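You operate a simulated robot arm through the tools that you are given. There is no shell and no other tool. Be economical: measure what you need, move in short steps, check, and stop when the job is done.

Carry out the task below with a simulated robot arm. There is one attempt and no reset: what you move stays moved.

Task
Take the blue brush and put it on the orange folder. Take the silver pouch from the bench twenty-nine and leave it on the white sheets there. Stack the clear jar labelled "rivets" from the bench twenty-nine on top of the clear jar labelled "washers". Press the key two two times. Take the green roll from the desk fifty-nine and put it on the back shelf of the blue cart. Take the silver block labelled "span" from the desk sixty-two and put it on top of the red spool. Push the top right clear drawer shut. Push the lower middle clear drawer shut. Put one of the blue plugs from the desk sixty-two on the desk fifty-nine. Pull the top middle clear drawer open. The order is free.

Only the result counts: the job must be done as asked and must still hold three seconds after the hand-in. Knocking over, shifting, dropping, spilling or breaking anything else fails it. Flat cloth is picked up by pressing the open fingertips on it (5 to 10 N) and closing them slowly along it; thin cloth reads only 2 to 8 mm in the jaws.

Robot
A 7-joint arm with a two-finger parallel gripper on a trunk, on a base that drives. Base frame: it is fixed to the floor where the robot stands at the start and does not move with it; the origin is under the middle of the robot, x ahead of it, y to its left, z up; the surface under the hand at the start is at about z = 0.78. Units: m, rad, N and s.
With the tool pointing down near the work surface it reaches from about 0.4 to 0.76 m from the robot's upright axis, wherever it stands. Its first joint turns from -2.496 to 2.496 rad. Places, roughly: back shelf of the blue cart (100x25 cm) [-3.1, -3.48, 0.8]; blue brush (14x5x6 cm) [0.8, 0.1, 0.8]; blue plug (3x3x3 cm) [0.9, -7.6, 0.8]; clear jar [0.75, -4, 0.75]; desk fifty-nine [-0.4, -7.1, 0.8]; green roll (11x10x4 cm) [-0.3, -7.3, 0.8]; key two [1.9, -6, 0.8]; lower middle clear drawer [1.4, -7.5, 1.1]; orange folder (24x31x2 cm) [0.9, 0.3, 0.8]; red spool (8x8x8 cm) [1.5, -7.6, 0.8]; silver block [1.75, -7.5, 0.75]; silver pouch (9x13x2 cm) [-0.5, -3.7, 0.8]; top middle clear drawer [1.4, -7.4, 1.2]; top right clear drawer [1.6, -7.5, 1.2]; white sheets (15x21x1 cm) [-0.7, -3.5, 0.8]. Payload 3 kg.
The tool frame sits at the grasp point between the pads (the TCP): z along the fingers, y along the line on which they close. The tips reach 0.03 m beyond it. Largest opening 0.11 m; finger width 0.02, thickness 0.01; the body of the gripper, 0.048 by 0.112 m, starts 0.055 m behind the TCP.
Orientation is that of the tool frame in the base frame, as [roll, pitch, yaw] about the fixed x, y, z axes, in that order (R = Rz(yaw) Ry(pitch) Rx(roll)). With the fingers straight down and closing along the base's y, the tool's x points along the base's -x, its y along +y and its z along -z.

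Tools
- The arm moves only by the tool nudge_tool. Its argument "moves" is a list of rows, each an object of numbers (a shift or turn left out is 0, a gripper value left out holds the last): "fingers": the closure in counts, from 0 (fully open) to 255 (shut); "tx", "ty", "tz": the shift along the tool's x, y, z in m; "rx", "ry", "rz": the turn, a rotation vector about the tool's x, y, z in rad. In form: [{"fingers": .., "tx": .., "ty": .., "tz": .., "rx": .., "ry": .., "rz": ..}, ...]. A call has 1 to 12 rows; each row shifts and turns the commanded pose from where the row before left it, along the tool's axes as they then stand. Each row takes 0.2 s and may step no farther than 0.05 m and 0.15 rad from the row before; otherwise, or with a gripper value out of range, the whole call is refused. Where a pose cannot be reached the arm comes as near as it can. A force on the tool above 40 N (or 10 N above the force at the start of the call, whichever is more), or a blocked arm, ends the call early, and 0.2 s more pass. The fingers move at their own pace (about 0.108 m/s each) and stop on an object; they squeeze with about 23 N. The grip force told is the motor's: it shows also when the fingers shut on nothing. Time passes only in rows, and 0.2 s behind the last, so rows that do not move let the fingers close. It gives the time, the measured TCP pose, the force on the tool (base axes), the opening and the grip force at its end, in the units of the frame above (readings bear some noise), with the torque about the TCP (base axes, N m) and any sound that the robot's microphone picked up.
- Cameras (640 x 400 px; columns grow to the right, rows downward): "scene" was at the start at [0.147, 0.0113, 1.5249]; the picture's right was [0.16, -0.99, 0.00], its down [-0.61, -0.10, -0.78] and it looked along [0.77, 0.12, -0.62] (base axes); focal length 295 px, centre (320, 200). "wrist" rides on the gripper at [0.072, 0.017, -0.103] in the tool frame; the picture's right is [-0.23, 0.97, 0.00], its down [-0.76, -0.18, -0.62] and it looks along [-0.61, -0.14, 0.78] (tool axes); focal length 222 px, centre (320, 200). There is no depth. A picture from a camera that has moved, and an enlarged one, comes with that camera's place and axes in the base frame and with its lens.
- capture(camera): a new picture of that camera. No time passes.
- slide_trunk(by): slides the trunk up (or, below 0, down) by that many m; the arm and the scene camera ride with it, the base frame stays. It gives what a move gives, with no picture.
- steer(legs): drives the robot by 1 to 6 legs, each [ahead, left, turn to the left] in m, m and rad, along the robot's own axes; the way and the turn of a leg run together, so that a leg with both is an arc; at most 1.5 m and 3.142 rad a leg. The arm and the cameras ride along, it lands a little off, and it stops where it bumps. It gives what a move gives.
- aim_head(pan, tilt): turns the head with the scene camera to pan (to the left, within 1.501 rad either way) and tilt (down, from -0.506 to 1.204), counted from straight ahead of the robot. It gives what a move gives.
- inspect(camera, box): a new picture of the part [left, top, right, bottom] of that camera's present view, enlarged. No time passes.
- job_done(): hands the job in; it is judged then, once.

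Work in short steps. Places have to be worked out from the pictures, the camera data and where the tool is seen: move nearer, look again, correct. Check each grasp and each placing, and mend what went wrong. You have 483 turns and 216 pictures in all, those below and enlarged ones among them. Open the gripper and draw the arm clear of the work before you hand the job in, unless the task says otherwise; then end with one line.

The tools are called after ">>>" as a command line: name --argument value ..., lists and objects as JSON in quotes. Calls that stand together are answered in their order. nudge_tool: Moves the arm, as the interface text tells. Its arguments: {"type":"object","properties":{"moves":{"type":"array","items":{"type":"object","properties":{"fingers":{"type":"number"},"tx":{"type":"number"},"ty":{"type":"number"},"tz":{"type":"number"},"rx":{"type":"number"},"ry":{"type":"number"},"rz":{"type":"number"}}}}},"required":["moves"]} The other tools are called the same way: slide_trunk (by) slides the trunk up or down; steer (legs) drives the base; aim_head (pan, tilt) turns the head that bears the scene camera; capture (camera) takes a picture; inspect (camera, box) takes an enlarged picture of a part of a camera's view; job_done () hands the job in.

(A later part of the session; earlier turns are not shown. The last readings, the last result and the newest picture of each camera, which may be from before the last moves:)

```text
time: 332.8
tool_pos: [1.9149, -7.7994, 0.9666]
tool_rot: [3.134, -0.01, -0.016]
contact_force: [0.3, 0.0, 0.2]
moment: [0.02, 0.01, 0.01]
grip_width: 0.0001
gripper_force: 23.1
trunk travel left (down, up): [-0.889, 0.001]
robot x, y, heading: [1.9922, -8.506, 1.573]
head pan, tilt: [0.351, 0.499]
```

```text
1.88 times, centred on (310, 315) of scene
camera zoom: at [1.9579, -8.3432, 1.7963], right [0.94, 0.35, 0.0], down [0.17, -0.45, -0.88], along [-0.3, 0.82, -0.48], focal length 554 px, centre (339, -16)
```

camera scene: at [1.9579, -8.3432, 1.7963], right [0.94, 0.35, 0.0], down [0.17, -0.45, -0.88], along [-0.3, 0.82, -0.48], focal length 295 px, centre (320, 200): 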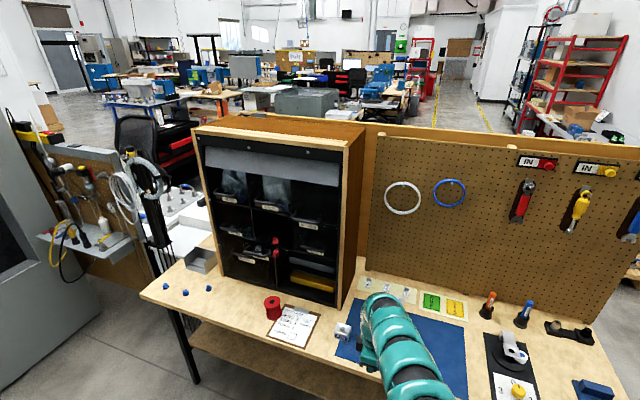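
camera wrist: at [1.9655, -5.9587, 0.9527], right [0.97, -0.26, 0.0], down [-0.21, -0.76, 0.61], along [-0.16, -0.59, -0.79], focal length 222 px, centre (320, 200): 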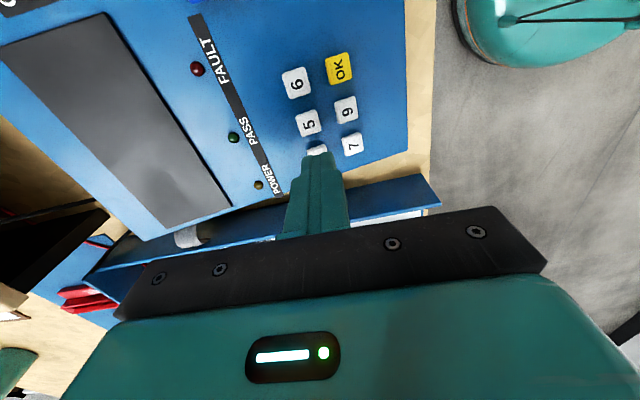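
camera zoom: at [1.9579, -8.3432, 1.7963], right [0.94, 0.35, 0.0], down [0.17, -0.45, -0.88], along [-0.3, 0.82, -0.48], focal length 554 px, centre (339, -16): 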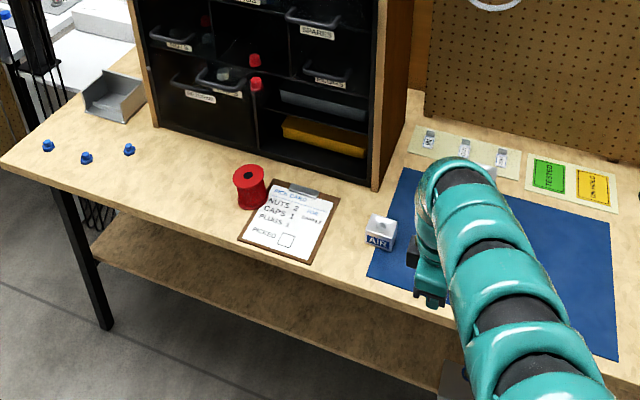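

Drawers: top row HOSE/BAGS/SPARES, next row with the middle one pulled out. Move in front of the cabinet for a frontal look.

>>> steer --legs '[[-0.05, 0.45, 0]]'

>>> aim_head --pan 0.0 --tilt 0.6

>>> capture --camera "scene"

>>> inspect --camera "scene" --box '[200, 90, 440, 240]'

```text
time: 335.5
tool_pos: [1.4578, -7.8514, 0.9664]
tool_rot: [3.134, -0.011, -0.007]
contact_force: [-0.3, 0.0, -0.3]
moment: [0.02, -0.01, -0.02]
grip_width: 0.0
gripper_force: 22.5
trunk travel left (down, up): [-0.889, 0.001]
robot x, y, heading: [1.5401, -8.5598, 1.582]
head pan, tilt: [0.351, 0.499]
```

```text
time: 336.4
tool_pos: [1.4587, -7.8506, 0.9659]
tool_rot: [3.135, -0.011, -0.006]
contact_force: [-0.1, 0.3, 0.3]
moment: [0.01, -0.02, 0.0]
grip_width: 0.0001
gripper_force: 22.7
trunk travel left (down, up): [-0.889, 0.001]
robot x, y, heading: [1.5395, -8.5589, 1.58]
head pan, tilt: [0.0, 0.6]
```

```text
94 pictures are left
camera scene: at [1.537, -8.3922, 1.7872], right [1.0, 0.01, 0.0], down [0.01, -0.56, -0.83], along [-0.01, 0.83, -0.56], focal length 295 px, centre (320, 200)
```

scene: 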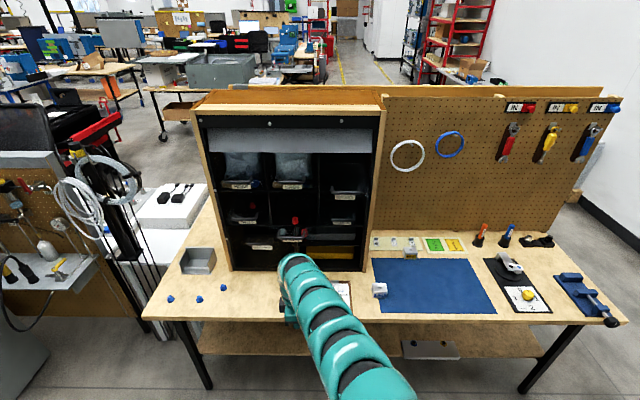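

```text
2.67 times, centred on (320, 165) of scene
camera zoom: at [1.537, -8.3922, 1.7872], right [1.0, 0.01, 0.0], down [0.01, -0.56, -0.83], along [-0.01, 0.83, -0.56], focal length 786 px, centre (320, 293)
```

zoom: 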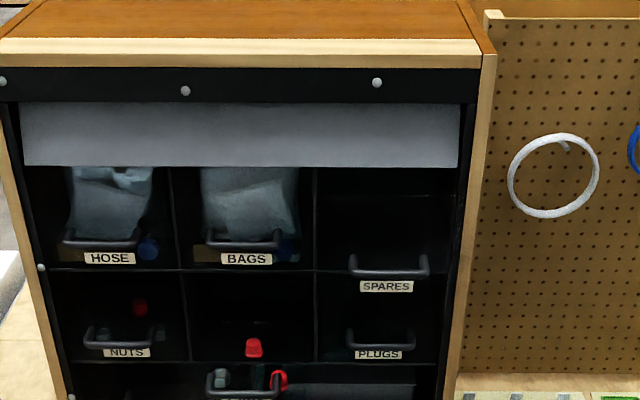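

Lower the viewpoint: back 0.12 m and lower the trunk 0.4 to view the drawers straight on.

>>> steer --legs '[[-0.12, 0, 0]]'

>>> slide_trunk --by -0.4

>>> aim_head --pan 0.1 --tilt 0.25

>>> inspect --camera "scene" --box '[220, 100, 440, 300]'

```text
time: 337.6
tool_pos: [1.4585, -7.9705, 0.9665]
tool_rot: [3.135, -0.011, -0.009]
contact_force: [0.0, -0.2, 0.5]
moment: [0.02, 0.0, 0.02]
grip_width: 0.0
gripper_force: 23.2
trunk travel left (down, up): [-0.889, 0.001]
robot x, y, heading: [1.543, -8.6758, 1.585]
head pan, tilt: [0.0, 0.6]
```

```text
time: 341.4
tool_pos: [1.4596, -7.9696, 0.5674]
tool_rot: [3.134, -0.011, -0.008]
contact_force: [1.5, 0.0, 0.3]
moment: [-0.01, -0.02, -0.02]
grip_width: 0.0
gripper_force: 22.6
trunk travel left (down, up): [-0.489, 0.401]
robot x, y, heading: [1.542, -8.6778, 1.588]
head pan, tilt: [0.0, 0.6]
```

```text
time: 342.3
tool_pos: [1.4588, -7.9696, 0.5655]
tool_rot: [3.135, -0.01, -0.007]
contact_force: [0.7, 0.4, -0.2]
moment: [-0.03, 0.0, 0.01]
grip_width: 0.0
gripper_force: 22.9
trunk travel left (down, up): [-0.489, 0.401]
robot x, y, heading: [1.5415, -8.6747, 1.584]
head pan, tilt: [0.099, 0.25]
```

```text
2.00 times, centred on (330, 200) of scene
camera zoom: at [1.529, -8.5058, 1.4194], right [0.99, 0.11, 0.0], down [0.03, -0.25, -0.97], along [-0.11, 0.96, -0.25], focal length 589 px, centre (300, 200)
```

zoom: 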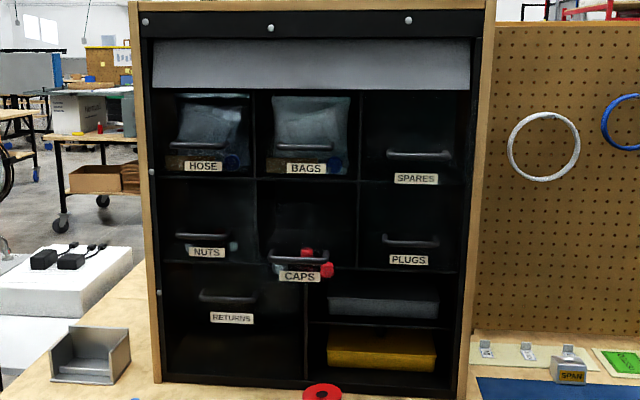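

Very clear: top row HOSE/BAGS/SPARES, lower row NUTS/CAPS/PLUGS. SPARES (top right) protrudes ~7 cm at (1.61,-7.58,1.256), CAPS (lower middle) ~9.5 cm at (1.427,-7.613,1.09), BAGS (top middle) is closed at (1.42,-7.52,1.257). Raise and turn the tool horizontal with vertical closing.

>>> slide_trunk --by 0.39

>>> nudge_tool --moves '[{"ty": -0.04}, {"ty": -0.04}, {"rx": 0.14}, {"rx": 0.14}, {"rx": 0.14}, {"rx": 0.14}, {"rx": 0.14}, {"rx": 0.14}]'

```text
time: 346.0
tool_pos: [1.4591, -7.9701, 0.9566]
tool_rot: [3.137, -0.01, -0.008]
contact_force: [-0.1, -0.5, 0.1]
moment: [0.0, 0.01, 0.0]
grip_width: 0.0
gripper_force: 22.9
trunk travel left (down, up): [-0.879, 0.011]
robot x, y, heading: [1.5408, -8.6798, 1.58]
head pan, tilt: [0.099, 0.25]
```

```text
time: 347.8
tool_pos: [1.4768, -7.9574, 0.9695]
tool_rot: [-2.308, -0.013, -0.009]
contact_force: [-0.1, -0.1, 0.4]
moment: [0.0, 0.03, -0.03]
grip_width: 0.0001
gripper_force: 22.9
out of reach, approached as far as the arm can: row 1, 2
trunk travel left (down, up): [-0.879, 0.011]
robot x, y, heading: [1.5421, -8.6765, 1.582]
head pan, tilt: [0.099, 0.25]
```

>>> nudge_tool --moves '[{"rx": 0.14}, {"rx": 0.14}, {"rx": 0.14}, {"rx": 0.14}, {"rx": 0.14}, {"rx": 0.03}, {}]'

>>> capture --camera "scene"

```text
time: 349.4
tool_pos: [1.4754, -7.956, 0.9666]
tool_rot: [-1.578, -0.01, -0.007]
contact_force: [-0.3, 0.4, 0.3]
moment: [0.0, 0.02, 0.02]
grip_width: 0.0
gripper_force: 23.3
trunk travel left (down, up): [-0.879, 0.011]
robot x, y, heading: [1.5401, -8.6743, 1.584]
head pan, tilt: [0.099, 0.25]
```

```text
91 pictures are left
camera scene: at [1.529, -8.5058, 1.8095], right [0.99, 0.11, 0.0], down [0.03, -0.25, -0.97], along [-0.11, 0.96, -0.25], focal length 295 px, centre (320, 200)
```

scene: 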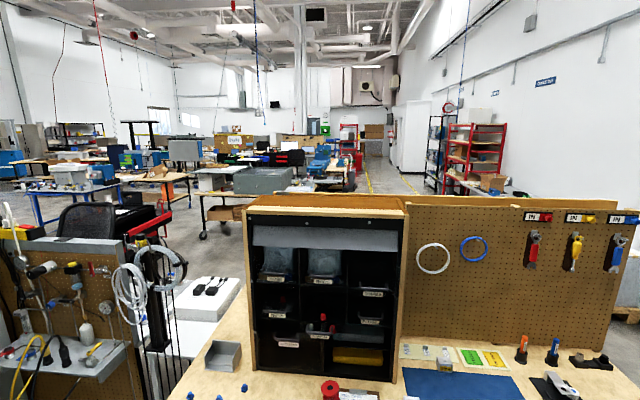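

Tool is horizontal. Raise to z≈1.09 and centre on the CAPS drawer (x≈1.427).

>>> nudge_tool --moves '[{"ty": -0.04, "tx": -0.012}, {"ty": -0.04, "tx": -0.012}, {"ty": -0.04, "tx": -0.012}, {"tx": -0.012}, {}]'

>>> capture --camera "wrist"

```text
time: 350.6
tool_pos: [1.4254, -7.9528, 1.0901]
tool_rot: [-1.579, -0.01, -0.008]
contact_force: [0.2, 0.3, 0.9]
moment: [-0.01, 0.01, 0.01]
grip_width: 0.0
gripper_force: 22.9
trunk travel left (down, up): [-0.879, 0.011]
robot x, y, heading: [1.5412, -8.6773, 1.58]
head pan, tilt: [0.099, 0.25]
```

```text
90 pictures are left
camera wrist: at [1.4982, -8.0565, 1.0747], right [-0.22, -0.01, -0.98], down [-0.77, -0.62, 0.18], along [-0.6, 0.79, 0.13], focal length 222 px, centre (320, 200)
```

wrist: 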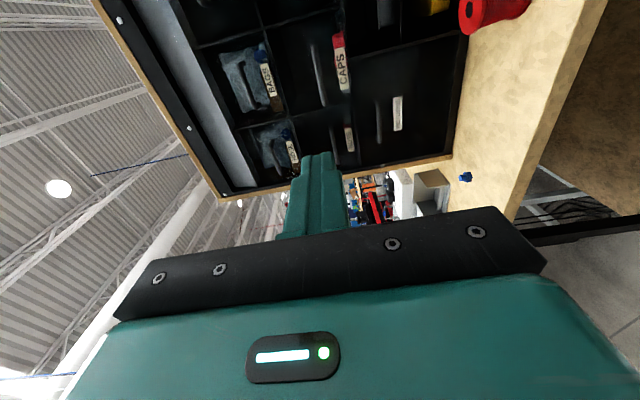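

Aligned with the CAPS handle. Drive ahead 0.28 m to near contact.

>>> steer --legs '[[0.28, 0, -0.009]]'

>>> capture --camera "wrist"

>>> aim_head --pan 0.1 --tilt 0.7

>>> capture --camera "scene"

```text
time: 352.6
tool_pos: [1.4354, -7.6645, 1.0893]
tool_rot: [-1.58, -0.011, -0.022]
contact_force: [-0.5, -0.1, -0.5]
moment: [-0.01, 0.0, -0.01]
grip_width: 0.0
gripper_force: 22.9
trunk travel left (down, up): [-0.879, 0.011]
robot x, y, heading: [1.5386, -8.393, 1.569]
head pan, tilt: [0.099, 0.25]
```

```text
89 pictures are left
camera wrist: at [1.5062, -7.77, 1.0741], right [-0.22, 0.0, -0.98], down [-0.78, -0.6, 0.18], along [-0.59, 0.8, 0.13], focal length 222 px, centre (320, 200)
```

wrist: 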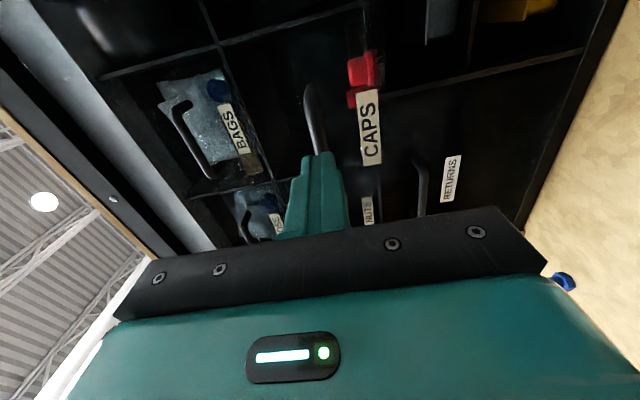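

```text
time: 353.5
tool_pos: [1.4356, -7.6644, 1.0892]
tool_rot: [-1.579, -0.01, -0.022]
contact_force: [0.4, 0.4, 0.2]
moment: [0.02, -0.01, 0.02]
grip_width: 0.0001
gripper_force: 22.9
trunk travel left (down, up): [-0.879, 0.011]
robot x, y, heading: [1.5376, -8.3906, 1.565]
head pan, tilt: [0.099, 0.7]
```

```text
88 pictures are left
camera scene: at [1.5312, -8.2287, 1.7687], right [1.0, 0.1, 0.0], down [0.06, -0.64, -0.77], along [-0.07, 0.76, -0.64], focal length 295 px, centre (320, 200)
```

scene: 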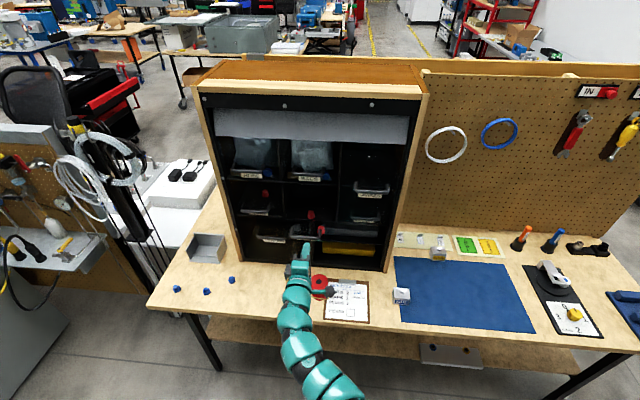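

Tip is at the handle's centre. Push forward with the arm in steps, watching force.

>>> nudge_tool --moves '[{"tz": 0.015}, {"tz": 0.015}, {"tz": 0.015}, {"tz": 0.015}, {}]'

>>> capture --camera "wrist"

```text
time: 354.7
tool_pos: [1.4364, -7.6053, 1.0898]
tool_rot: [-1.58, -0.011, -0.022]
contact_force: [0.3, 0.1, 0.2]
moment: [0.01, 0.02, -0.05]
grip_width: 0.0
gripper_force: 23.1
trunk travel left (down, up): [-0.879, 0.011]
robot x, y, heading: [1.5425, -8.3908, 1.571]
head pan, tilt: [0.099, 0.7]
```

```text
87 pictures are left
camera wrist: at [1.5063, -7.7096, 1.0752], right [-0.22, 0.0, -0.98], down [-0.78, -0.6, 0.17], along [-0.59, 0.8, 0.13], focal length 222 px, centre (320, 200)
```

wrist: 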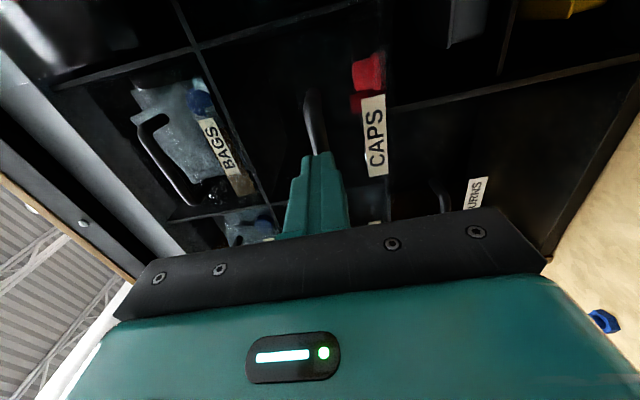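

The drawer is moving with little force (CAPS stays fixed relative to the hand). Continue until it stops.

>>> nudge_tool --moves '[{"tz": 0.012}, {"tz": 0.012}, {"tz": 0.012}, {"tz": 0.012}, {"tz": 0.01}, {"tz": 0.01}, {}]'

>>> capture --camera "wrist"

```text
time: 356.3
tool_pos: [1.4389, -7.5394, 1.0898]
tool_rot: [-1.578, -0.011, -0.023]
contact_force: [2.5, -12.9, -0.2]
moment: [-0.08, 0.14, 0.01]
grip_width: 0.0001
gripper_force: 22.8
trunk travel left (down, up): [-0.879, 0.011]
robot x, y, heading: [1.5427, -8.393, 1.568]
head pan, tilt: [0.099, 0.7]
```

```text
86 pictures are left
camera wrist: at [1.5089, -7.6441, 1.0752], right [-0.22, 0.0, -0.98], down [-0.78, -0.6, 0.18], along [-0.59, 0.8, 0.13], focal length 222 px, centre (320, 200)
```

wrist: 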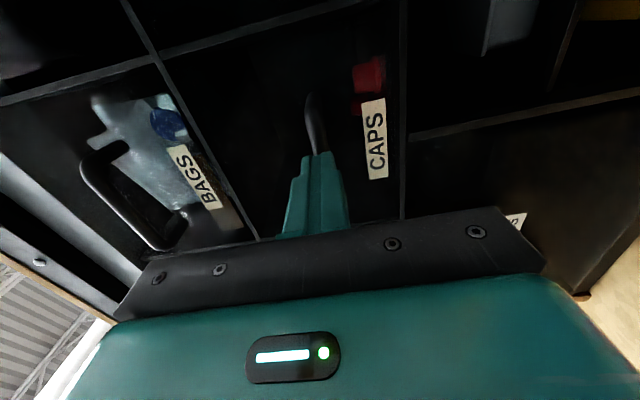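

>>> nudge_tool --moves '[{"tz": 0.006}, {}]'

>>> nudge_tool --moves '[{"tz": -0.04}, {"tz": -0.04}, {"tz": -0.04}, {}]'

>>> aim_head --pan 0.1 --tilt 0.6

>>> inspect --camera "scene" --box '[190, 80, 430, 280]'

```text
time: 356.7
tool_pos: [1.4382, -7.5389, 1.0897]
tool_rot: [-1.58, -0.01, -0.02]
contact_force: [7.7, -29.2, 5.9]
moment: [0.16, -0.01, 0.08]
grip_width: 0.0002
gripper_force: 23.3
trunk travel left (down, up): [-0.879, 0.011]
robot x, y, heading: [1.5387, -8.3943, 1.566]
head pan, tilt: [0.099, 0.7]
stopped in row 1: the force on the tool passed its limit at 47 N (the readings are from after the stop); the commanded pose is now the measured one
```

```text
time: 357.7
tool_pos: [1.4342, -7.6564, 1.091]
tool_rot: [-1.585, -0.013, -0.023]
contact_force: [0.3, 0.5, -0.2]
moment: [0.0, -0.01, 0.03]
grip_width: 0.0
gripper_force: 22.0
trunk travel left (down, up): [-0.879, 0.011]
robot x, y, heading: [1.5408, -8.3925, 1.569]
head pan, tilt: [0.099, 0.7]
```

```text
time: 358.4
tool_pos: [1.4352, -7.6557, 1.092]
tool_rot: [-1.584, -0.013, -0.022]
contact_force: [-0.1, 0.2, 0.0]
moment: [-0.01, 0.0, 0.01]
grip_width: 0.0001
gripper_force: 23.2
trunk travel left (down, up): [-0.879, 0.011]
robot x, y, heading: [1.5378, -8.3879, 1.569]
head pan, tilt: [0.099, 0.6]
```

```text
2.00 times, centred on (310, 180) of scene
camera zoom: at [1.5312, -8.2262, 1.7772], right [1.0, 0.1, 0.0], down [0.05, -0.56, -0.82], along [-0.08, 0.82, -0.57], focal length 589 px, centre (340, 240)
```

zoom: 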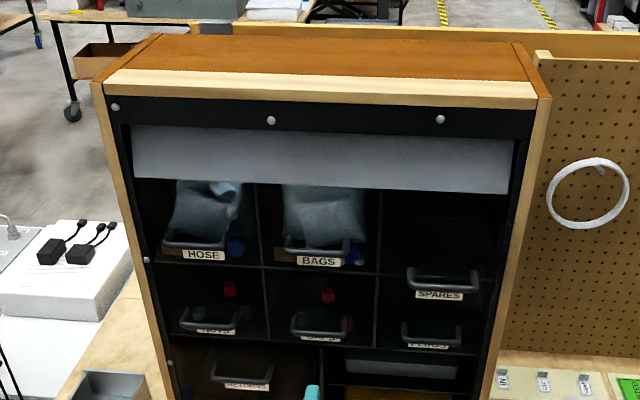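

CAPS is shut. Now go to SPARES: base back slightly and right 0.175, raise the hand to 1.256.

>>> steer --legs '[[-0.05, -0.172, 0]]'

>>> nudge_tool --moves '[{"ty": -0.041}, {"ty": -0.041}, {"ty": -0.041}, {"ty": -0.041}, {}]'

>>> capture --camera "wrist"

```text
time: 359.9
tool_pos: [1.606, -7.7066, 1.0909]
tool_rot: [-1.584, -0.01, -0.02]
contact_force: [0.0, 0.2, -0.5]
moment: [-0.02, -0.04, 0.01]
grip_width: 0.0
gripper_force: 23.6
trunk travel left (down, up): [-0.879, 0.011]
robot x, y, heading: [1.7153, -8.4402, 1.571]
head pan, tilt: [0.099, 0.6]
```

```text
time: 361.1
tool_pos: [1.6044, -7.7039, 1.2552]
tool_rot: [-1.585, -0.012, -0.018]
contact_force: [-0.3, -0.4, 0.1]
moment: [0.0, 0.0, -0.01]
grip_width: 0.0
gripper_force: 23.3
trunk travel left (down, up): [-0.879, 0.011]
robot x, y, heading: [1.7116, -8.4432, 1.57]
head pan, tilt: [0.099, 0.6]
```

```text
84 pictures are left
camera wrist: at [1.6742, -7.8086, 1.241], right [-0.22, -0.01, -0.98], down [-0.78, -0.61, 0.18], along [-0.59, 0.8, 0.12], focal length 222 px, centre (320, 200)
```

wrist: 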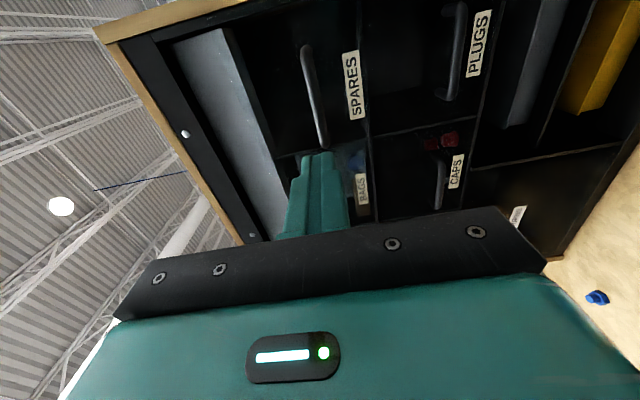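

Handle centred at x≈1.62. Trim +0.014 x and push forward.

>>> nudge_tool --moves '[{"tx": 0.014}, {"tz": 0.015}, {"tz": 0.015}, {"tz": 0.015}, {"tz": 0.015}, {"tz": 0.015}, {"tz": 0.015}, {}]'

>>> nudge_tool --moves '[{"tz": 0.012}, {"tz": 0.012}, {"tz": 0.012}, {"tz": 0.012}, {"tz": 0.01}, {"tz": 0.01}, {}]'

>>> capture --camera "wrist"

```text
time: 362.9
tool_pos: [1.6189, -7.6123, 1.2544]
tool_rot: [-1.585, -0.012, -0.018]
contact_force: [-0.8, -0.5, 0.4]
moment: [0.0, 0.02, -0.02]
grip_width: 0.0
gripper_force: 22.5
trunk travel left (down, up): [-0.879, 0.011]
robot x, y, heading: [1.7138, -8.4416, 1.569]
head pan, tilt: [0.099, 0.6]
```

```text
time: 364.5
tool_pos: [1.6214, -7.5451, 1.2534]
tool_rot: [-1.585, -0.012, -0.017]
contact_force: [0.1, 0.4, -0.3]
moment: [0.01, 0.0, 0.0]
grip_width: 0.0
gripper_force: 23.0
trunk travel left (down, up): [-0.879, 0.011]
robot x, y, heading: [1.7126, -8.4425, 1.572]
head pan, tilt: [0.099, 0.6]
```

```text
83 pictures are left
camera wrist: at [1.6919, -7.6503, 1.2398], right [-0.22, -0.01, -0.98], down [-0.78, -0.61, 0.18], along [-0.59, 0.8, 0.12], focal length 222 px, centre (320, 200)
```

wrist: 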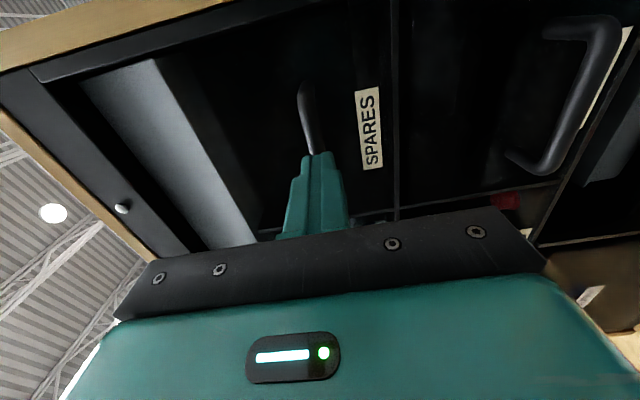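

Moving with the hand; push the last bit until it stops.

>>> nudge_tool --moves '[{"tz": 0.008}, {"tz": 0.008}, {"tz": 0.006}, {"tz": 0.006}, {}]'

>>> nudge_tool --moves '[{"tz": 0.005}, {}]'

```text
time: 365.1
tool_pos: [1.622, -7.5385, 1.2533]
tool_rot: [-1.585, -0.011, -0.019]
contact_force: [7.2, -34.1, 5.5]
moment: [0.18, 0.04, 0.11]
grip_width: 0.0
gripper_force: 22.9
trunk travel left (down, up): [-0.879, 0.011]
robot x, y, heading: [1.7139, -8.4458, 1.566]
head pan, tilt: [0.099, 0.6]
stopped in row 2: the force on the tool passed its limit at 46 N (the readings are from after the stop); the commanded pose is now the measured one
```

```text
time: 365.4
tool_pos: [1.6211, -7.5384, 1.254]
tool_rot: [-1.587, -0.012, -0.022]
contact_force: [8.6, -40.2, 5.1]
moment: [0.2, -0.04, 0.1]
grip_width: 0.0
gripper_force: 23.3
trunk travel left (down, up): [-0.879, 0.011]
robot x, y, heading: [1.7131, -8.4439, 1.566]
head pan, tilt: [0.099, 0.6]
stopped in row 1: the force on the tool passed its limit at 50 N (the readings are from after the stop); the commanded pose is now the measured one
```

SPARES is shut (same stop position). Back off and move left to BAGS, opening the fingers partly.

>>> nudge_tool --moves '[{"tz": -0.04}, {"tz": -0.04}, {"tz": -0.04}, {"fingers": 100}, {}]'

>>> steer --legs '[[0, 0.19, 0]]'

>>> capture --camera "wrist"

>>> inspect --camera "scene" --box '[190, 80, 430, 280]'

```text
time: 366.6
tool_pos: [1.6169, -7.6515, 1.2536]
tool_rot: [-1.592, -0.014, -0.02]
contact_force: [-0.2, -0.3, -0.1]
moment: [0.01, -0.05, 0.01]
grip_width: 0.067
gripper_force: 0.0
trunk travel left (down, up): [-0.879, 0.011]
robot x, y, heading: [1.7149, -8.4433, 1.563]
head pan, tilt: [0.099, 0.6]
```

```text
time: 368.2
tool_pos: [1.421, -7.6511, 1.2528]
tool_rot: [-1.593, -0.014, -0.019]
contact_force: [0.9, -0.5, 0.1]
moment: [-0.01, -0.01, -0.01]
grip_width: 0.0669
gripper_force: 0.1
trunk travel left (down, up): [-0.879, 0.011]
robot x, y, heading: [1.5191, -8.4457, 1.572]
head pan, tilt: [0.099, 0.6]
```

```text
82 pictures are left
camera wrist: at [1.4922, -7.7561, 1.2397], right [-0.21, -0.02, -0.98], down [-0.78, -0.61, 0.18], along [-0.59, 0.8, 0.12], focal length 222 px, centre (320, 200)
```

wrist: 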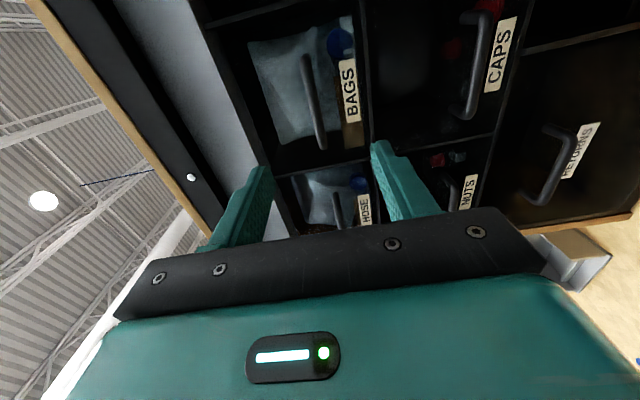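

```text
2.00 times, centred on (310, 180) of scene
camera zoom: at [1.5093, -8.2765, 1.7772], right [1.0, 0.1, 0.0], down [0.06, -0.56, -0.82], along [-0.08, 0.82, -0.57], focal length 589 px, centre (340, 240)
```

zoom: 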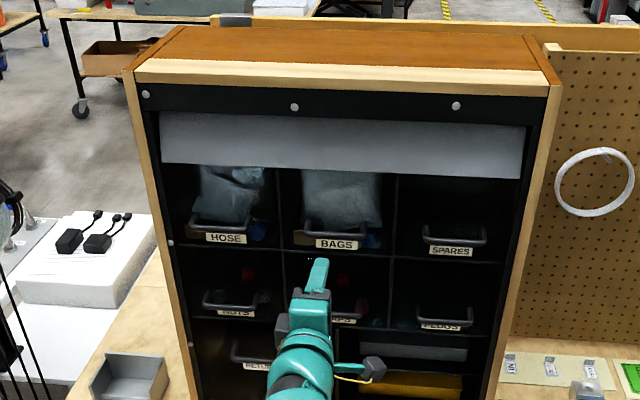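

Aligned with the BAGS handle. Approach: fingers above and below the bar.

>>> nudge_tool --moves '[{"tx": 0.01, "ty": -0.003}, {"tz": 0.02}, {"tz": 0.02}, {"tz": 0.02}, {"tz": 0.02}, {"tz": 0.02}, {}]'

>>> capture --camera "wrist"

```text
time: 369.8
tool_pos: [1.4317, -7.5512, 1.2536]
tool_rot: [-1.591, -0.013, -0.018]
contact_force: [0.6, 0.3, -0.6]
moment: [-0.01, -0.03, 0.0]
grip_width: 0.0671
gripper_force: 0.0
trunk travel left (down, up): [-0.879, 0.011]
robot x, y, heading: [1.5205, -8.443, 1.57]
head pan, tilt: [0.099, 0.6]
```

```text
80 pictures are left
camera wrist: at [1.5033, -7.656, 1.241], right [-0.22, -0.02, -0.98], down [-0.77, -0.61, 0.18], along [-0.6, 0.8, 0.12], focal length 222 px, centre (320, 200)
```

wrist: 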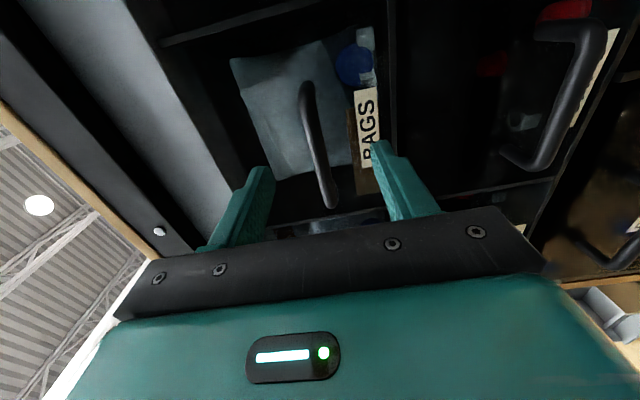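

Bar lies between the fingers. Advance 2.5 cm then close.

>>> nudge_tool --moves '[{"tz": 0.012}, {"tz": 0.012}, {}]'

>>> capture --camera "wrist"

```text
time: 370.6
tool_pos: [1.4337, -7.5251, 1.2533]
tool_rot: [-1.591, -0.012, -0.017]
contact_force: [0.2, -0.6, -0.3]
moment: [0.03, 0.02, 0.01]
grip_width: 0.0672
gripper_force: 0.1
trunk travel left (down, up): [-0.879, 0.011]
robot x, y, heading: [1.5198, -8.4408, 1.572]
head pan, tilt: [0.099, 0.6]
```

```text
79 pictures are left
camera wrist: at [1.5041, -7.6307, 1.2402], right [-0.21, -0.02, -0.98], down [-0.77, -0.61, 0.18], along [-0.59, 0.8, 0.12], focal length 222 px, centre (320, 200)
```

wrist: 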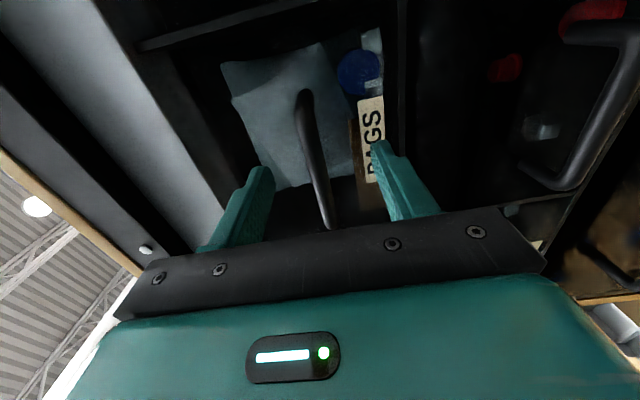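

Good; close on the bar.

>>> nudge_tool --moves '[{"fingers": 160}, {"fingers": 220}, {"fingers": 255}, {}, {}]'

>>> nudge_tool --moves '[{"tz": -0.01}, {"tz": -0.015}, {"tz": -0.015}, {"tz": -0.02}, {"tz": -0.02}, {"tz": -0.02}, {}]'

>>> inspect --camera "scene" --box '[190, 80, 430, 280]'

```text
time: 371.8
tool_pos: [1.4339, -7.5262, 1.2545]
tool_rot: [-1.59, -0.012, -0.017]
contact_force: [-1.0, 1.0, 9.8]
moment: [0.22, 0.5, 0.01]
grip_width: 0.0117
gripper_force: 44.6
trunk travel left (down, up): [-0.879, 0.011]
robot x, y, heading: [1.5211, -8.444, 1.571]
head pan, tilt: [0.099, 0.6]
```

```text
time: 373.4
tool_pos: [1.4328, -7.6276, 1.2541]
tool_rot: [-1.59, -0.013, -0.018]
contact_force: [7.5, 0.6, 16.0]
moment: [0.42, 0.46, -0.52]
grip_width: 0.0118
gripper_force: 45.3
trunk travel left (down, up): [-0.879, 0.011]
robot x, y, heading: [1.5207, -8.4464, 1.57]
head pan, tilt: [0.099, 0.6]
```

```text
2.00 times, centred on (310, 180) of scene
camera zoom: at [1.5129, -8.279, 1.7776], right [1.0, 0.1, 0.0], down [0.05, -0.56, -0.83], along [-0.08, 0.82, -0.56], focal length 589 px, centre (340, 240)
```

zoom: 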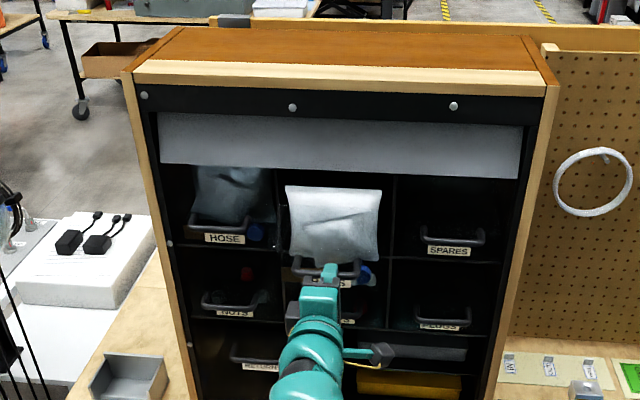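

The drawer is out 10 cm. Pull another 3 cm for margin, then release.

>>> nudge_tool --moves '[{"tz": -0.015}, {"tz": -0.015}, {}]'

>>> nudge_tool --moves '[{"fingers": 200}, {"fingers": 120}, {"fingers": 80}, {}, {"tz": -0.02}, {"tz": -0.03}, {"tz": -0.03}]'

>>> inspect --camera "scene" --box '[190, 80, 430, 280]'

```text
time: 374.2
tool_pos: [1.4332, -7.66, 1.255]
tool_rot: [-1.592, -0.014, -0.016]
contact_force: [8.0, -0.5, 14.1]
moment: [0.3, 0.45, -0.67]
grip_width: 0.0115
gripper_force: 44.5
trunk travel left (down, up): [-0.879, 0.011]
robot x, y, heading: [1.521, -8.4445, 1.566]
head pan, tilt: [0.099, 0.6]
```

```text
time: 375.8
tool_pos: [1.4318, -7.7424, 1.2578]
tool_rot: [-1.592, -0.014, -0.02]
contact_force: [0.4, -0.9, 1.4]
moment: [-0.03, 0.02, -0.03]
grip_width: 0.0756
gripper_force: 0.0
trunk travel left (down, up): [-0.879, 0.011]
robot x, y, heading: [1.5213, -8.4418, 1.566]
head pan, tilt: [0.099, 0.6]
```

```text
2.00 times, centred on (310, 180) of scene
camera zoom: at [1.5111, -8.2774, 1.7773], right [1.0, 0.1, 0.0], down [0.06, -0.56, -0.83], along [-0.08, 0.82, -0.56], focal length 589 px, centre (340, 240)
```

zoom: 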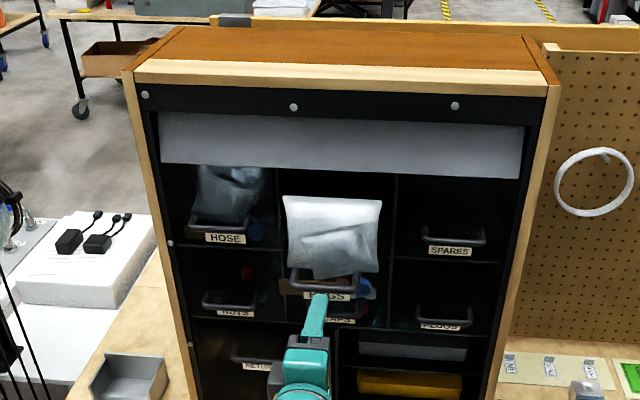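

BAGS is open ~13 cm. Now retreat, turn the tool down again, and look for the "SPAN" block.

>>> steer --legs '[[-0.2, 0, 0]]'

>>> nudge_tool --moves '[{"ty": 0.04, "fingers": 0}, {"ty": 0.04}, {"ty": 0.04}, {"ty": 0.04}, {"rx": -0.14}, {"rx": -0.14}, {"rx": -0.14}, {"rx": -0.14}, {"rx": -0.14}, {"rx": -0.14}]'

>>> nudge_tool --moves '[{"rx": -0.14}, {"rx": -0.14}, {"rx": -0.14}, {"rx": -0.14}, {"rx": -0.14}, {"rx": -0.01}, {}]'

>>> aim_head --pan -0.4 --tilt 0.6

>>> inspect --camera "scene" --box '[120, 140, 440, 340]'

```text
time: 377.4
tool_pos: [1.4282, -7.9417, 1.2586]
tool_rot: [-1.592, -0.013, -0.013]
contact_force: [0.2, -0.1, 0.3]
moment: [0.04, 0.0, -0.02]
grip_width: 0.0753
gripper_force: 0.0
trunk travel left (down, up): [-0.879, 0.011]
robot x, y, heading: [1.5234, -8.642, 1.579]
head pan, tilt: [0.099, 0.6]
```

```text
time: 379.6
tool_pos: [1.4307, -7.9437, 1.0974]
tool_rot: [-2.434, -0.011, -0.013]
contact_force: [-0.8, 0.1, 0.0]
moment: [-0.01, 0.02, 0.0]
grip_width: 0.1099
gripper_force: 0.0
trunk travel left (down, up): [-0.879, 0.011]
robot x, y, heading: [1.5209, -8.6368, 1.578]
head pan, tilt: [0.099, 0.6]
```

```text
time: 381.2
tool_pos: [1.4302, -7.9426, 1.0988]
tool_rot: [3.141, -0.013, -0.012]
contact_force: [-0.1, 0.3, -0.3]
moment: [-0.01, -0.01, 0.0]
grip_width: 0.1097
gripper_force: 0.0
trunk travel left (down, up): [-0.879, 0.011]
robot x, y, heading: [1.5223, -8.6398, 1.576]
head pan, tilt: [0.099, 0.6]
```

```text
time: 382.1
tool_pos: [1.4302, -7.9424, 1.0993]
tool_rot: [-3.139, -0.015, -0.012]
contact_force: [-1.1, 0.4, 0.8]
moment: [-0.02, -0.03, 0.01]
grip_width: 0.1098
gripper_force: 0.1
trunk travel left (down, up): [-0.879, 0.011]
robot x, y, heading: [1.5195, -8.6458, 1.582]
head pan, tilt: [-0.4, 0.6]
```

```text
2.00 times, centred on (280, 240) of scene
camera zoom: at [1.5535, -8.4819, 1.7772], right [0.92, -0.38, 0.0], down [-0.22, -0.52, -0.82], along [0.32, 0.76, -0.57], focal length 589 px, centre (400, 120)
```

zoom: 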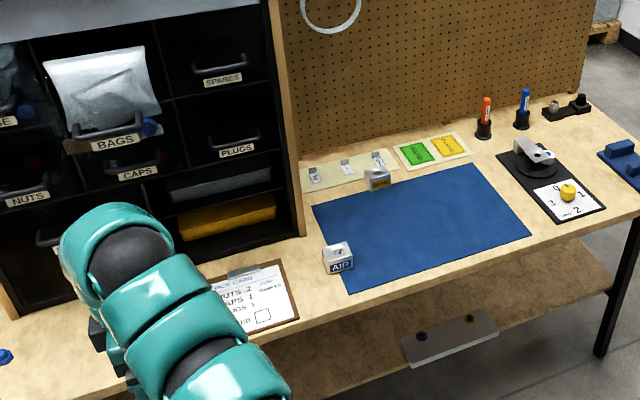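

SPAN block at about (1.945, -7.40). Drive right and then ahead to bring the hand above it.

>>> steer --legs '[[0, -0.51, 0], [0.5, 0, 0]]'

>>> capture --camera "wrist"

>>> aim_head --pan 0.1 --tilt 0.8

>>> inspect --camera "scene" --box '[180, 120, 400, 280]'

```text
time: 387.6
tool_pos: [1.9385, -7.4501, 1.0981]
tool_rot: [3.14, -0.013, -0.006]
contact_force: [0.1, 0.0, -0.1]
moment: [-0.01, -0.02, 0.02]
grip_width: 0.11
gripper_force: 0.0
trunk travel left (down, up): [-0.879, 0.011]
robot x, y, heading: [2.0292, -8.1506, 1.584]
head pan, tilt: [-0.4, 0.6]
```

```text
75 pictures are left
camera wrist: at [2.0085, -7.4677, 1.2025], right [-0.23, -0.97, 0.0], down [-0.77, 0.18, 0.61], along [-0.6, 0.14, -0.79], focal length 222 px, centre (320, 200)
```

wrist: 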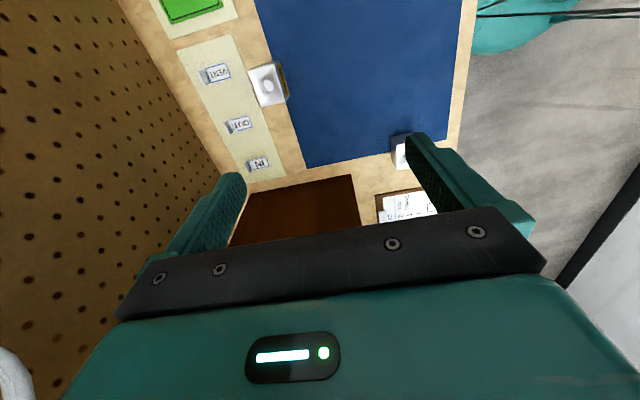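

```text
time: 388.5
tool_pos: [1.937, -7.4507, 1.0992]
tool_rot: [3.139, -0.015, -0.005]
contact_force: [0.3, -0.3, 0.5]
moment: [-0.01, 0.02, 0.0]
grip_width: 0.1101
gripper_force: 0.0
trunk travel left (down, up): [-0.879, 0.011]
robot x, y, heading: [2.0326, -8.1506, 1.585]
head pan, tilt: [0.099, 0.799]
```

```text
2.50 times, centred on (290, 200) of scene
camera zoom: at [2.0218, -7.9903, 1.7604], right [0.99, 0.11, 0.0], down [0.08, -0.71, -0.7], along [-0.08, 0.69, -0.72], focal length 736 px, centre (395, 200)
```

zoom: 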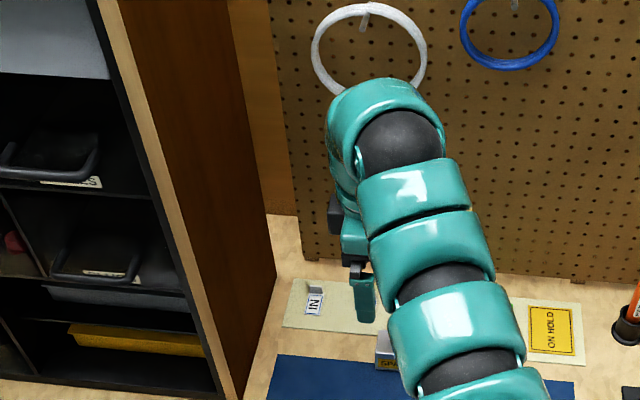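

The block's top centre is near (1.96, -7.375). To clear the open BAGS drawer later at the spool, I'll use a forward-tilted grip closing along x: rotate yaw by 90° and tilt 0.6.

>>> nudge_tool --moves '[{"rz": -0.145}, {"rz": -0.145}, {"rz": -0.145}, {"rz": -0.145}, {"rz": -0.145}, {"rz": -0.145}, {"rz": -0.145}, {"rz": -0.145}, {"rz": -0.145}, {"rz": -0.145}, {"rz": -0.125}]'

>>> nudge_tool --moves '[{"ry": 0.12}, {"ry": 0.12}, {"ry": 0.12}, {"ry": 0.12}, {"ry": 0.12}, {}]'

>>> capture --camera "wrist"

```text
time: 390.9
tool_pos: [1.9386, -7.451, 1.0973]
tool_rot: [3.128, 0.0, 1.569]
contact_force: [0.0, -0.2, -0.5]
moment: [-0.02, -0.02, 0.0]
grip_width: 0.11
gripper_force: 0.0
trunk travel left (down, up): [-0.879, 0.011]
robot x, y, heading: [2.0333, -8.1508, 1.585]
head pan, tilt: [0.099, 0.799]
```

```text
time: 392.3
tool_pos: [1.938, -7.4515, 1.0967]
tool_rot: [3.126, -0.598, 1.578]
contact_force: [-0.7, -0.7, 0.1]
moment: [0.01, 0.01, 0.0]
grip_width: 0.1099
gripper_force: 0.1
trunk travel left (down, up): [-0.879, 0.011]
robot x, y, heading: [2.0332, -8.15, 1.582]
head pan, tilt: [0.099, 0.799]
```

```text
73 pictures are left
camera wrist: at [1.9518, -7.4499, 1.2238], right [0.98, -0.19, -0.11], down [-0.18, -0.98, 0.08], along [-0.13, -0.06, -0.99], focal length 222 px, centre (320, 200)
```

wrist: 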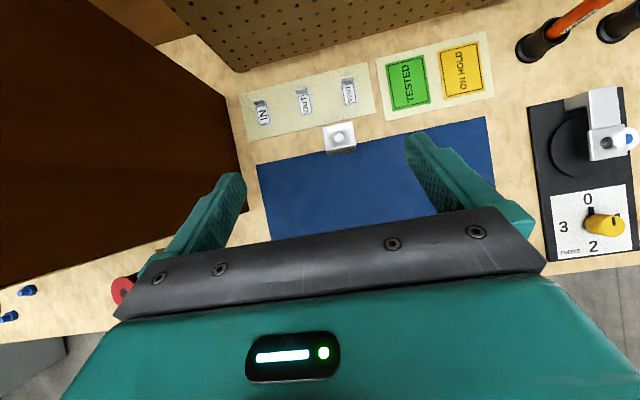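

Block at (1.956, -7.373). Move forward/right over it and lower by trunk partway.

>>> nudge_tool --moves '[{"tx": 0.029, "tz": 0.0197, "ty": 0.009}, {"tx": 0.029, "tz": 0.0197, "ty": 0.009}, {}]'

>>> slide_trunk --by -0.2

>>> capture --camera "wrist"

```text
time: 393.1
tool_pos: [1.9561, -7.3805, 1.0992]
tool_rot: [3.126, -0.601, 1.58]
contact_force: [0.9, -0.7, 0.5]
moment: [0.01, 0.03, 0.01]
grip_width: 0.1097
gripper_force: 0.1
trunk travel left (down, up): [-0.879, 0.011]
robot x, y, heading: [2.0332, -8.1515, 1.582]
head pan, tilt: [0.099, 0.799]
```

```text
time: 395.3
tool_pos: [1.9563, -7.3798, 0.8982]
tool_rot: [3.125, -0.6, 1.579]
contact_force: [0.8, -0.4, -0.2]
moment: [-0.02, 0.02, 0.0]
grip_width: 0.11
gripper_force: 0.0
trunk travel left (down, up): [-0.679, 0.211]
robot x, y, heading: [2.0361, -8.155, 1.581]
head pan, tilt: [0.099, 0.799]
```

```text
72 pictures are left
camera wrist: at [1.9715, -7.3783, 1.0263], right [0.98, -0.19, -0.12], down [-0.18, -0.98, 0.08], along [-0.13, -0.06, -0.99], focal length 222 px, centre (320, 200)
```

wrist: 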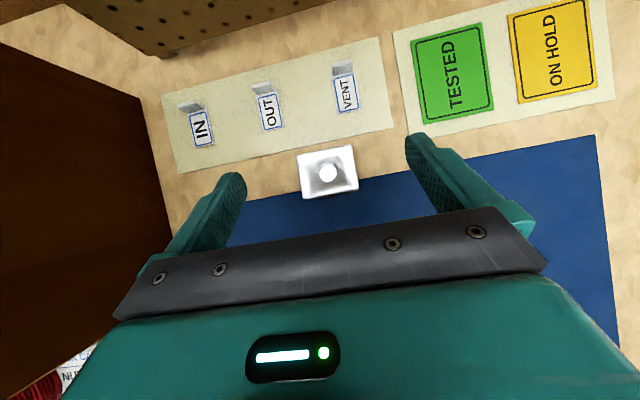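

Centred. Lower to z≈0.815.

>>> nudge_tool --moves '[{"tx": 0.004, "tz": 0.0027}, {}]'

>>> slide_trunk --by -0.081

>>> capture --camera "wrist"

```text
time: 395.9
tool_pos: [1.956, -7.3748, 0.898]
tool_rot: [3.127, -0.6, 1.577]
contact_force: [0.0, -0.2, 0.9]
moment: [0.01, 0.0, 0.01]
grip_width: 0.1099
gripper_force: 0.1
trunk travel left (down, up): [-0.679, 0.211]
robot x, y, heading: [2.0324, -8.1485, 1.584]
head pan, tilt: [0.099, 0.799]
```

```text
time: 397.1
tool_pos: [1.9566, -7.3743, 0.8179]
tool_rot: [3.125, -0.598, 1.577]
contact_force: [-0.2, 0.5, -1.2]
moment: [0.0, 0.01, 0.02]
grip_width: 0.11
gripper_force: 0.1
trunk travel left (down, up): [-0.598, 0.292]
robot x, y, heading: [2.0327, -8.1464, 1.581]
head pan, tilt: [0.099, 0.799]
```

```text
71 pictures are left
camera wrist: at [1.9712, -7.3736, 0.9453], right [0.98, -0.19, -0.12], down [-0.18, -0.98, 0.08], along [-0.13, -0.06, -0.99], focal length 222 px, centre (320, 200)
```

wrist: 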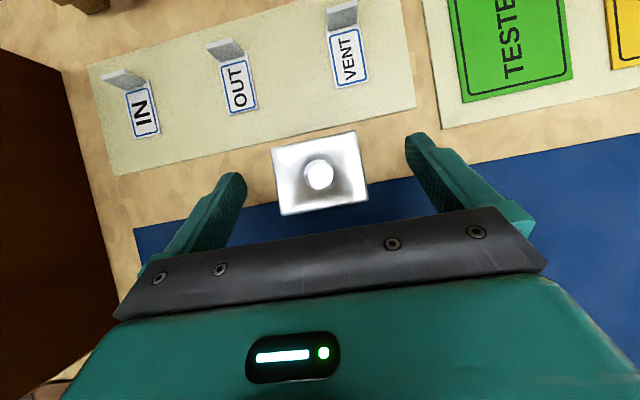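

Close on the block.

>>> nudge_tool --moves '[{"fingers": 60}, {"fingers": 110}, {"fingers": 160}, {"fingers": 220}, {"fingers": 255}, {}]'

>>> slide_trunk --by 0.1

>>> capture --camera "wrist"

```text
time: 398.5
tool_pos: [1.9575, -7.3753, 0.8184]
tool_rot: [3.124, -0.6, 1.578]
contact_force: [-1.1, -0.4, 1.2]
moment: [0.06, 0.21, 0.02]
grip_width: 0.0576
gripper_force: 22.8
trunk travel left (down, up): [-0.598, 0.292]
robot x, y, heading: [2.0322, -8.1441, 1.58]
head pan, tilt: [0.099, 0.799]
```

```text
time: 399.8
tool_pos: [1.9569, -7.3751, 0.9172]
tool_rot: [3.127, -0.599, 1.578]
contact_force: [0.0, -0.7, -2.7]
moment: [-0.02, 0.0, 0.0]
grip_width: 0.0578
gripper_force: 22.9
trunk travel left (down, up): [-0.698, 0.192]
robot x, y, heading: [2.0355, -8.1512, 1.585]
head pan, tilt: [0.099, 0.799]
```

```text
70 pictures are left
camera wrist: at [1.9713, -7.3731, 1.0446], right [0.98, -0.19, -0.12], down [-0.18, -0.98, 0.08], along [-0.13, -0.06, -0.99], focal length 222 px, centre (320, 200)
```

wrist: 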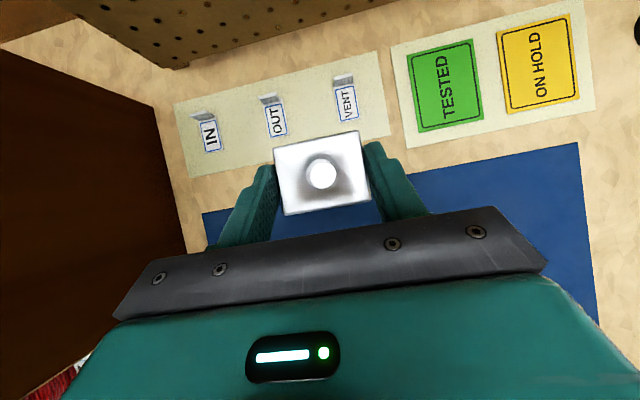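

Held (0.058 m). Raise a bit, back out, and move left toward the red spool.

>>> slide_trunk --by 0.05

>>> steer --legs '[[-0.28, 0, 0], [0, 0.36, 0]]'

>>> capture --camera "wrist"

>>> capture --camera "scene"

```text
time: 400.7
tool_pos: [1.9559, -7.3753, 0.9681]
tool_rot: [3.125, -0.597, 1.577]
contact_force: [0.3, -0.4, -2.4]
moment: [-0.03, 0.03, 0.0]
grip_width: 0.0576
gripper_force: 23.1
trunk travel left (down, up): [-0.748, 0.142]
robot x, y, heading: [2.0351, -8.1512, 1.584]
head pan, tilt: [0.099, 0.799]
```

```text
time: 404.6
tool_pos: [1.5777, -7.6576, 0.9686]
tool_rot: [3.125, -0.599, 1.588]
contact_force: [0.3, -0.3, -2.5]
moment: [-0.03, -0.01, -0.01]
grip_width: 0.0578
gripper_force: 23.7
trunk travel left (down, up): [-0.748, 0.142]
robot x, y, heading: [1.6592, -8.4318, 1.588]
head pan, tilt: [0.099, 0.799]
```

```text
69 pictures are left
camera wrist: at [1.5915, -7.6553, 1.0949], right [0.98, -0.18, -0.11], down [-0.17, -0.98, 0.08], along [-0.13, -0.06, -0.99], focal length 222 px, centre (320, 200)
```

wrist: 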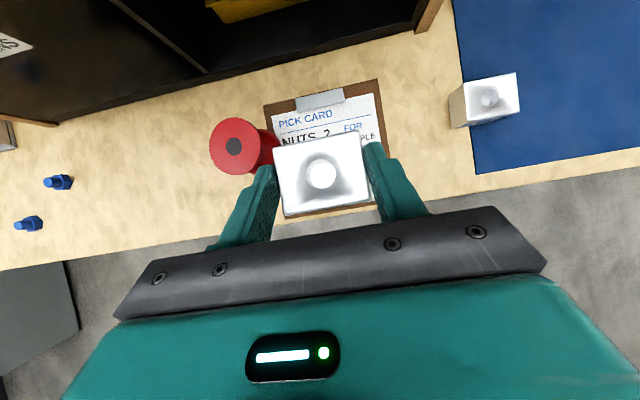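

```text
68 pictures are left
camera scene: at [1.6479, -8.2717, 1.6293], right [0.99, 0.12, 0.0], down [0.09, -0.71, -0.7], along [-0.08, 0.69, -0.72], focal length 295 px, centre (320, 200)
```

scene: 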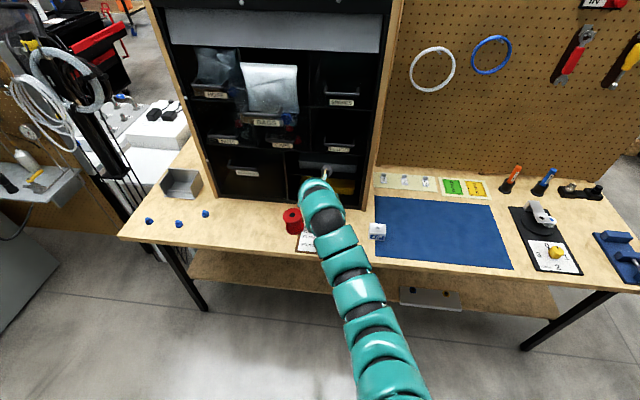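

>>> inspect --camera "scene" --box '[250, 170, 350, 260]'

```text
4.44 times, centred on (300, 215) of scene
camera zoom: at [1.6479, -8.2717, 1.6293], right [0.99, 0.12, 0.0], down [0.09, -0.71, -0.7], along [-0.08, 0.69, -0.72], focal length 1309 px, centre (409, 133)
```

zoom: 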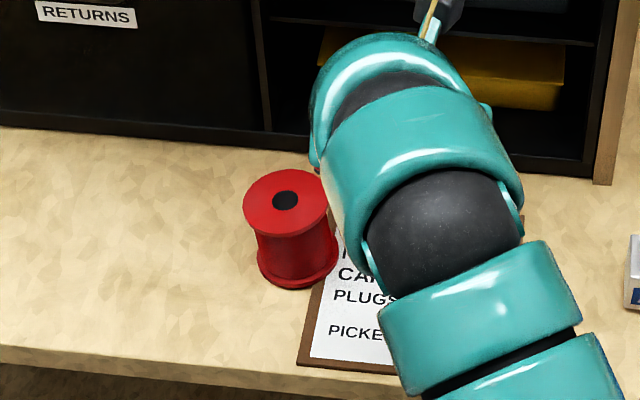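

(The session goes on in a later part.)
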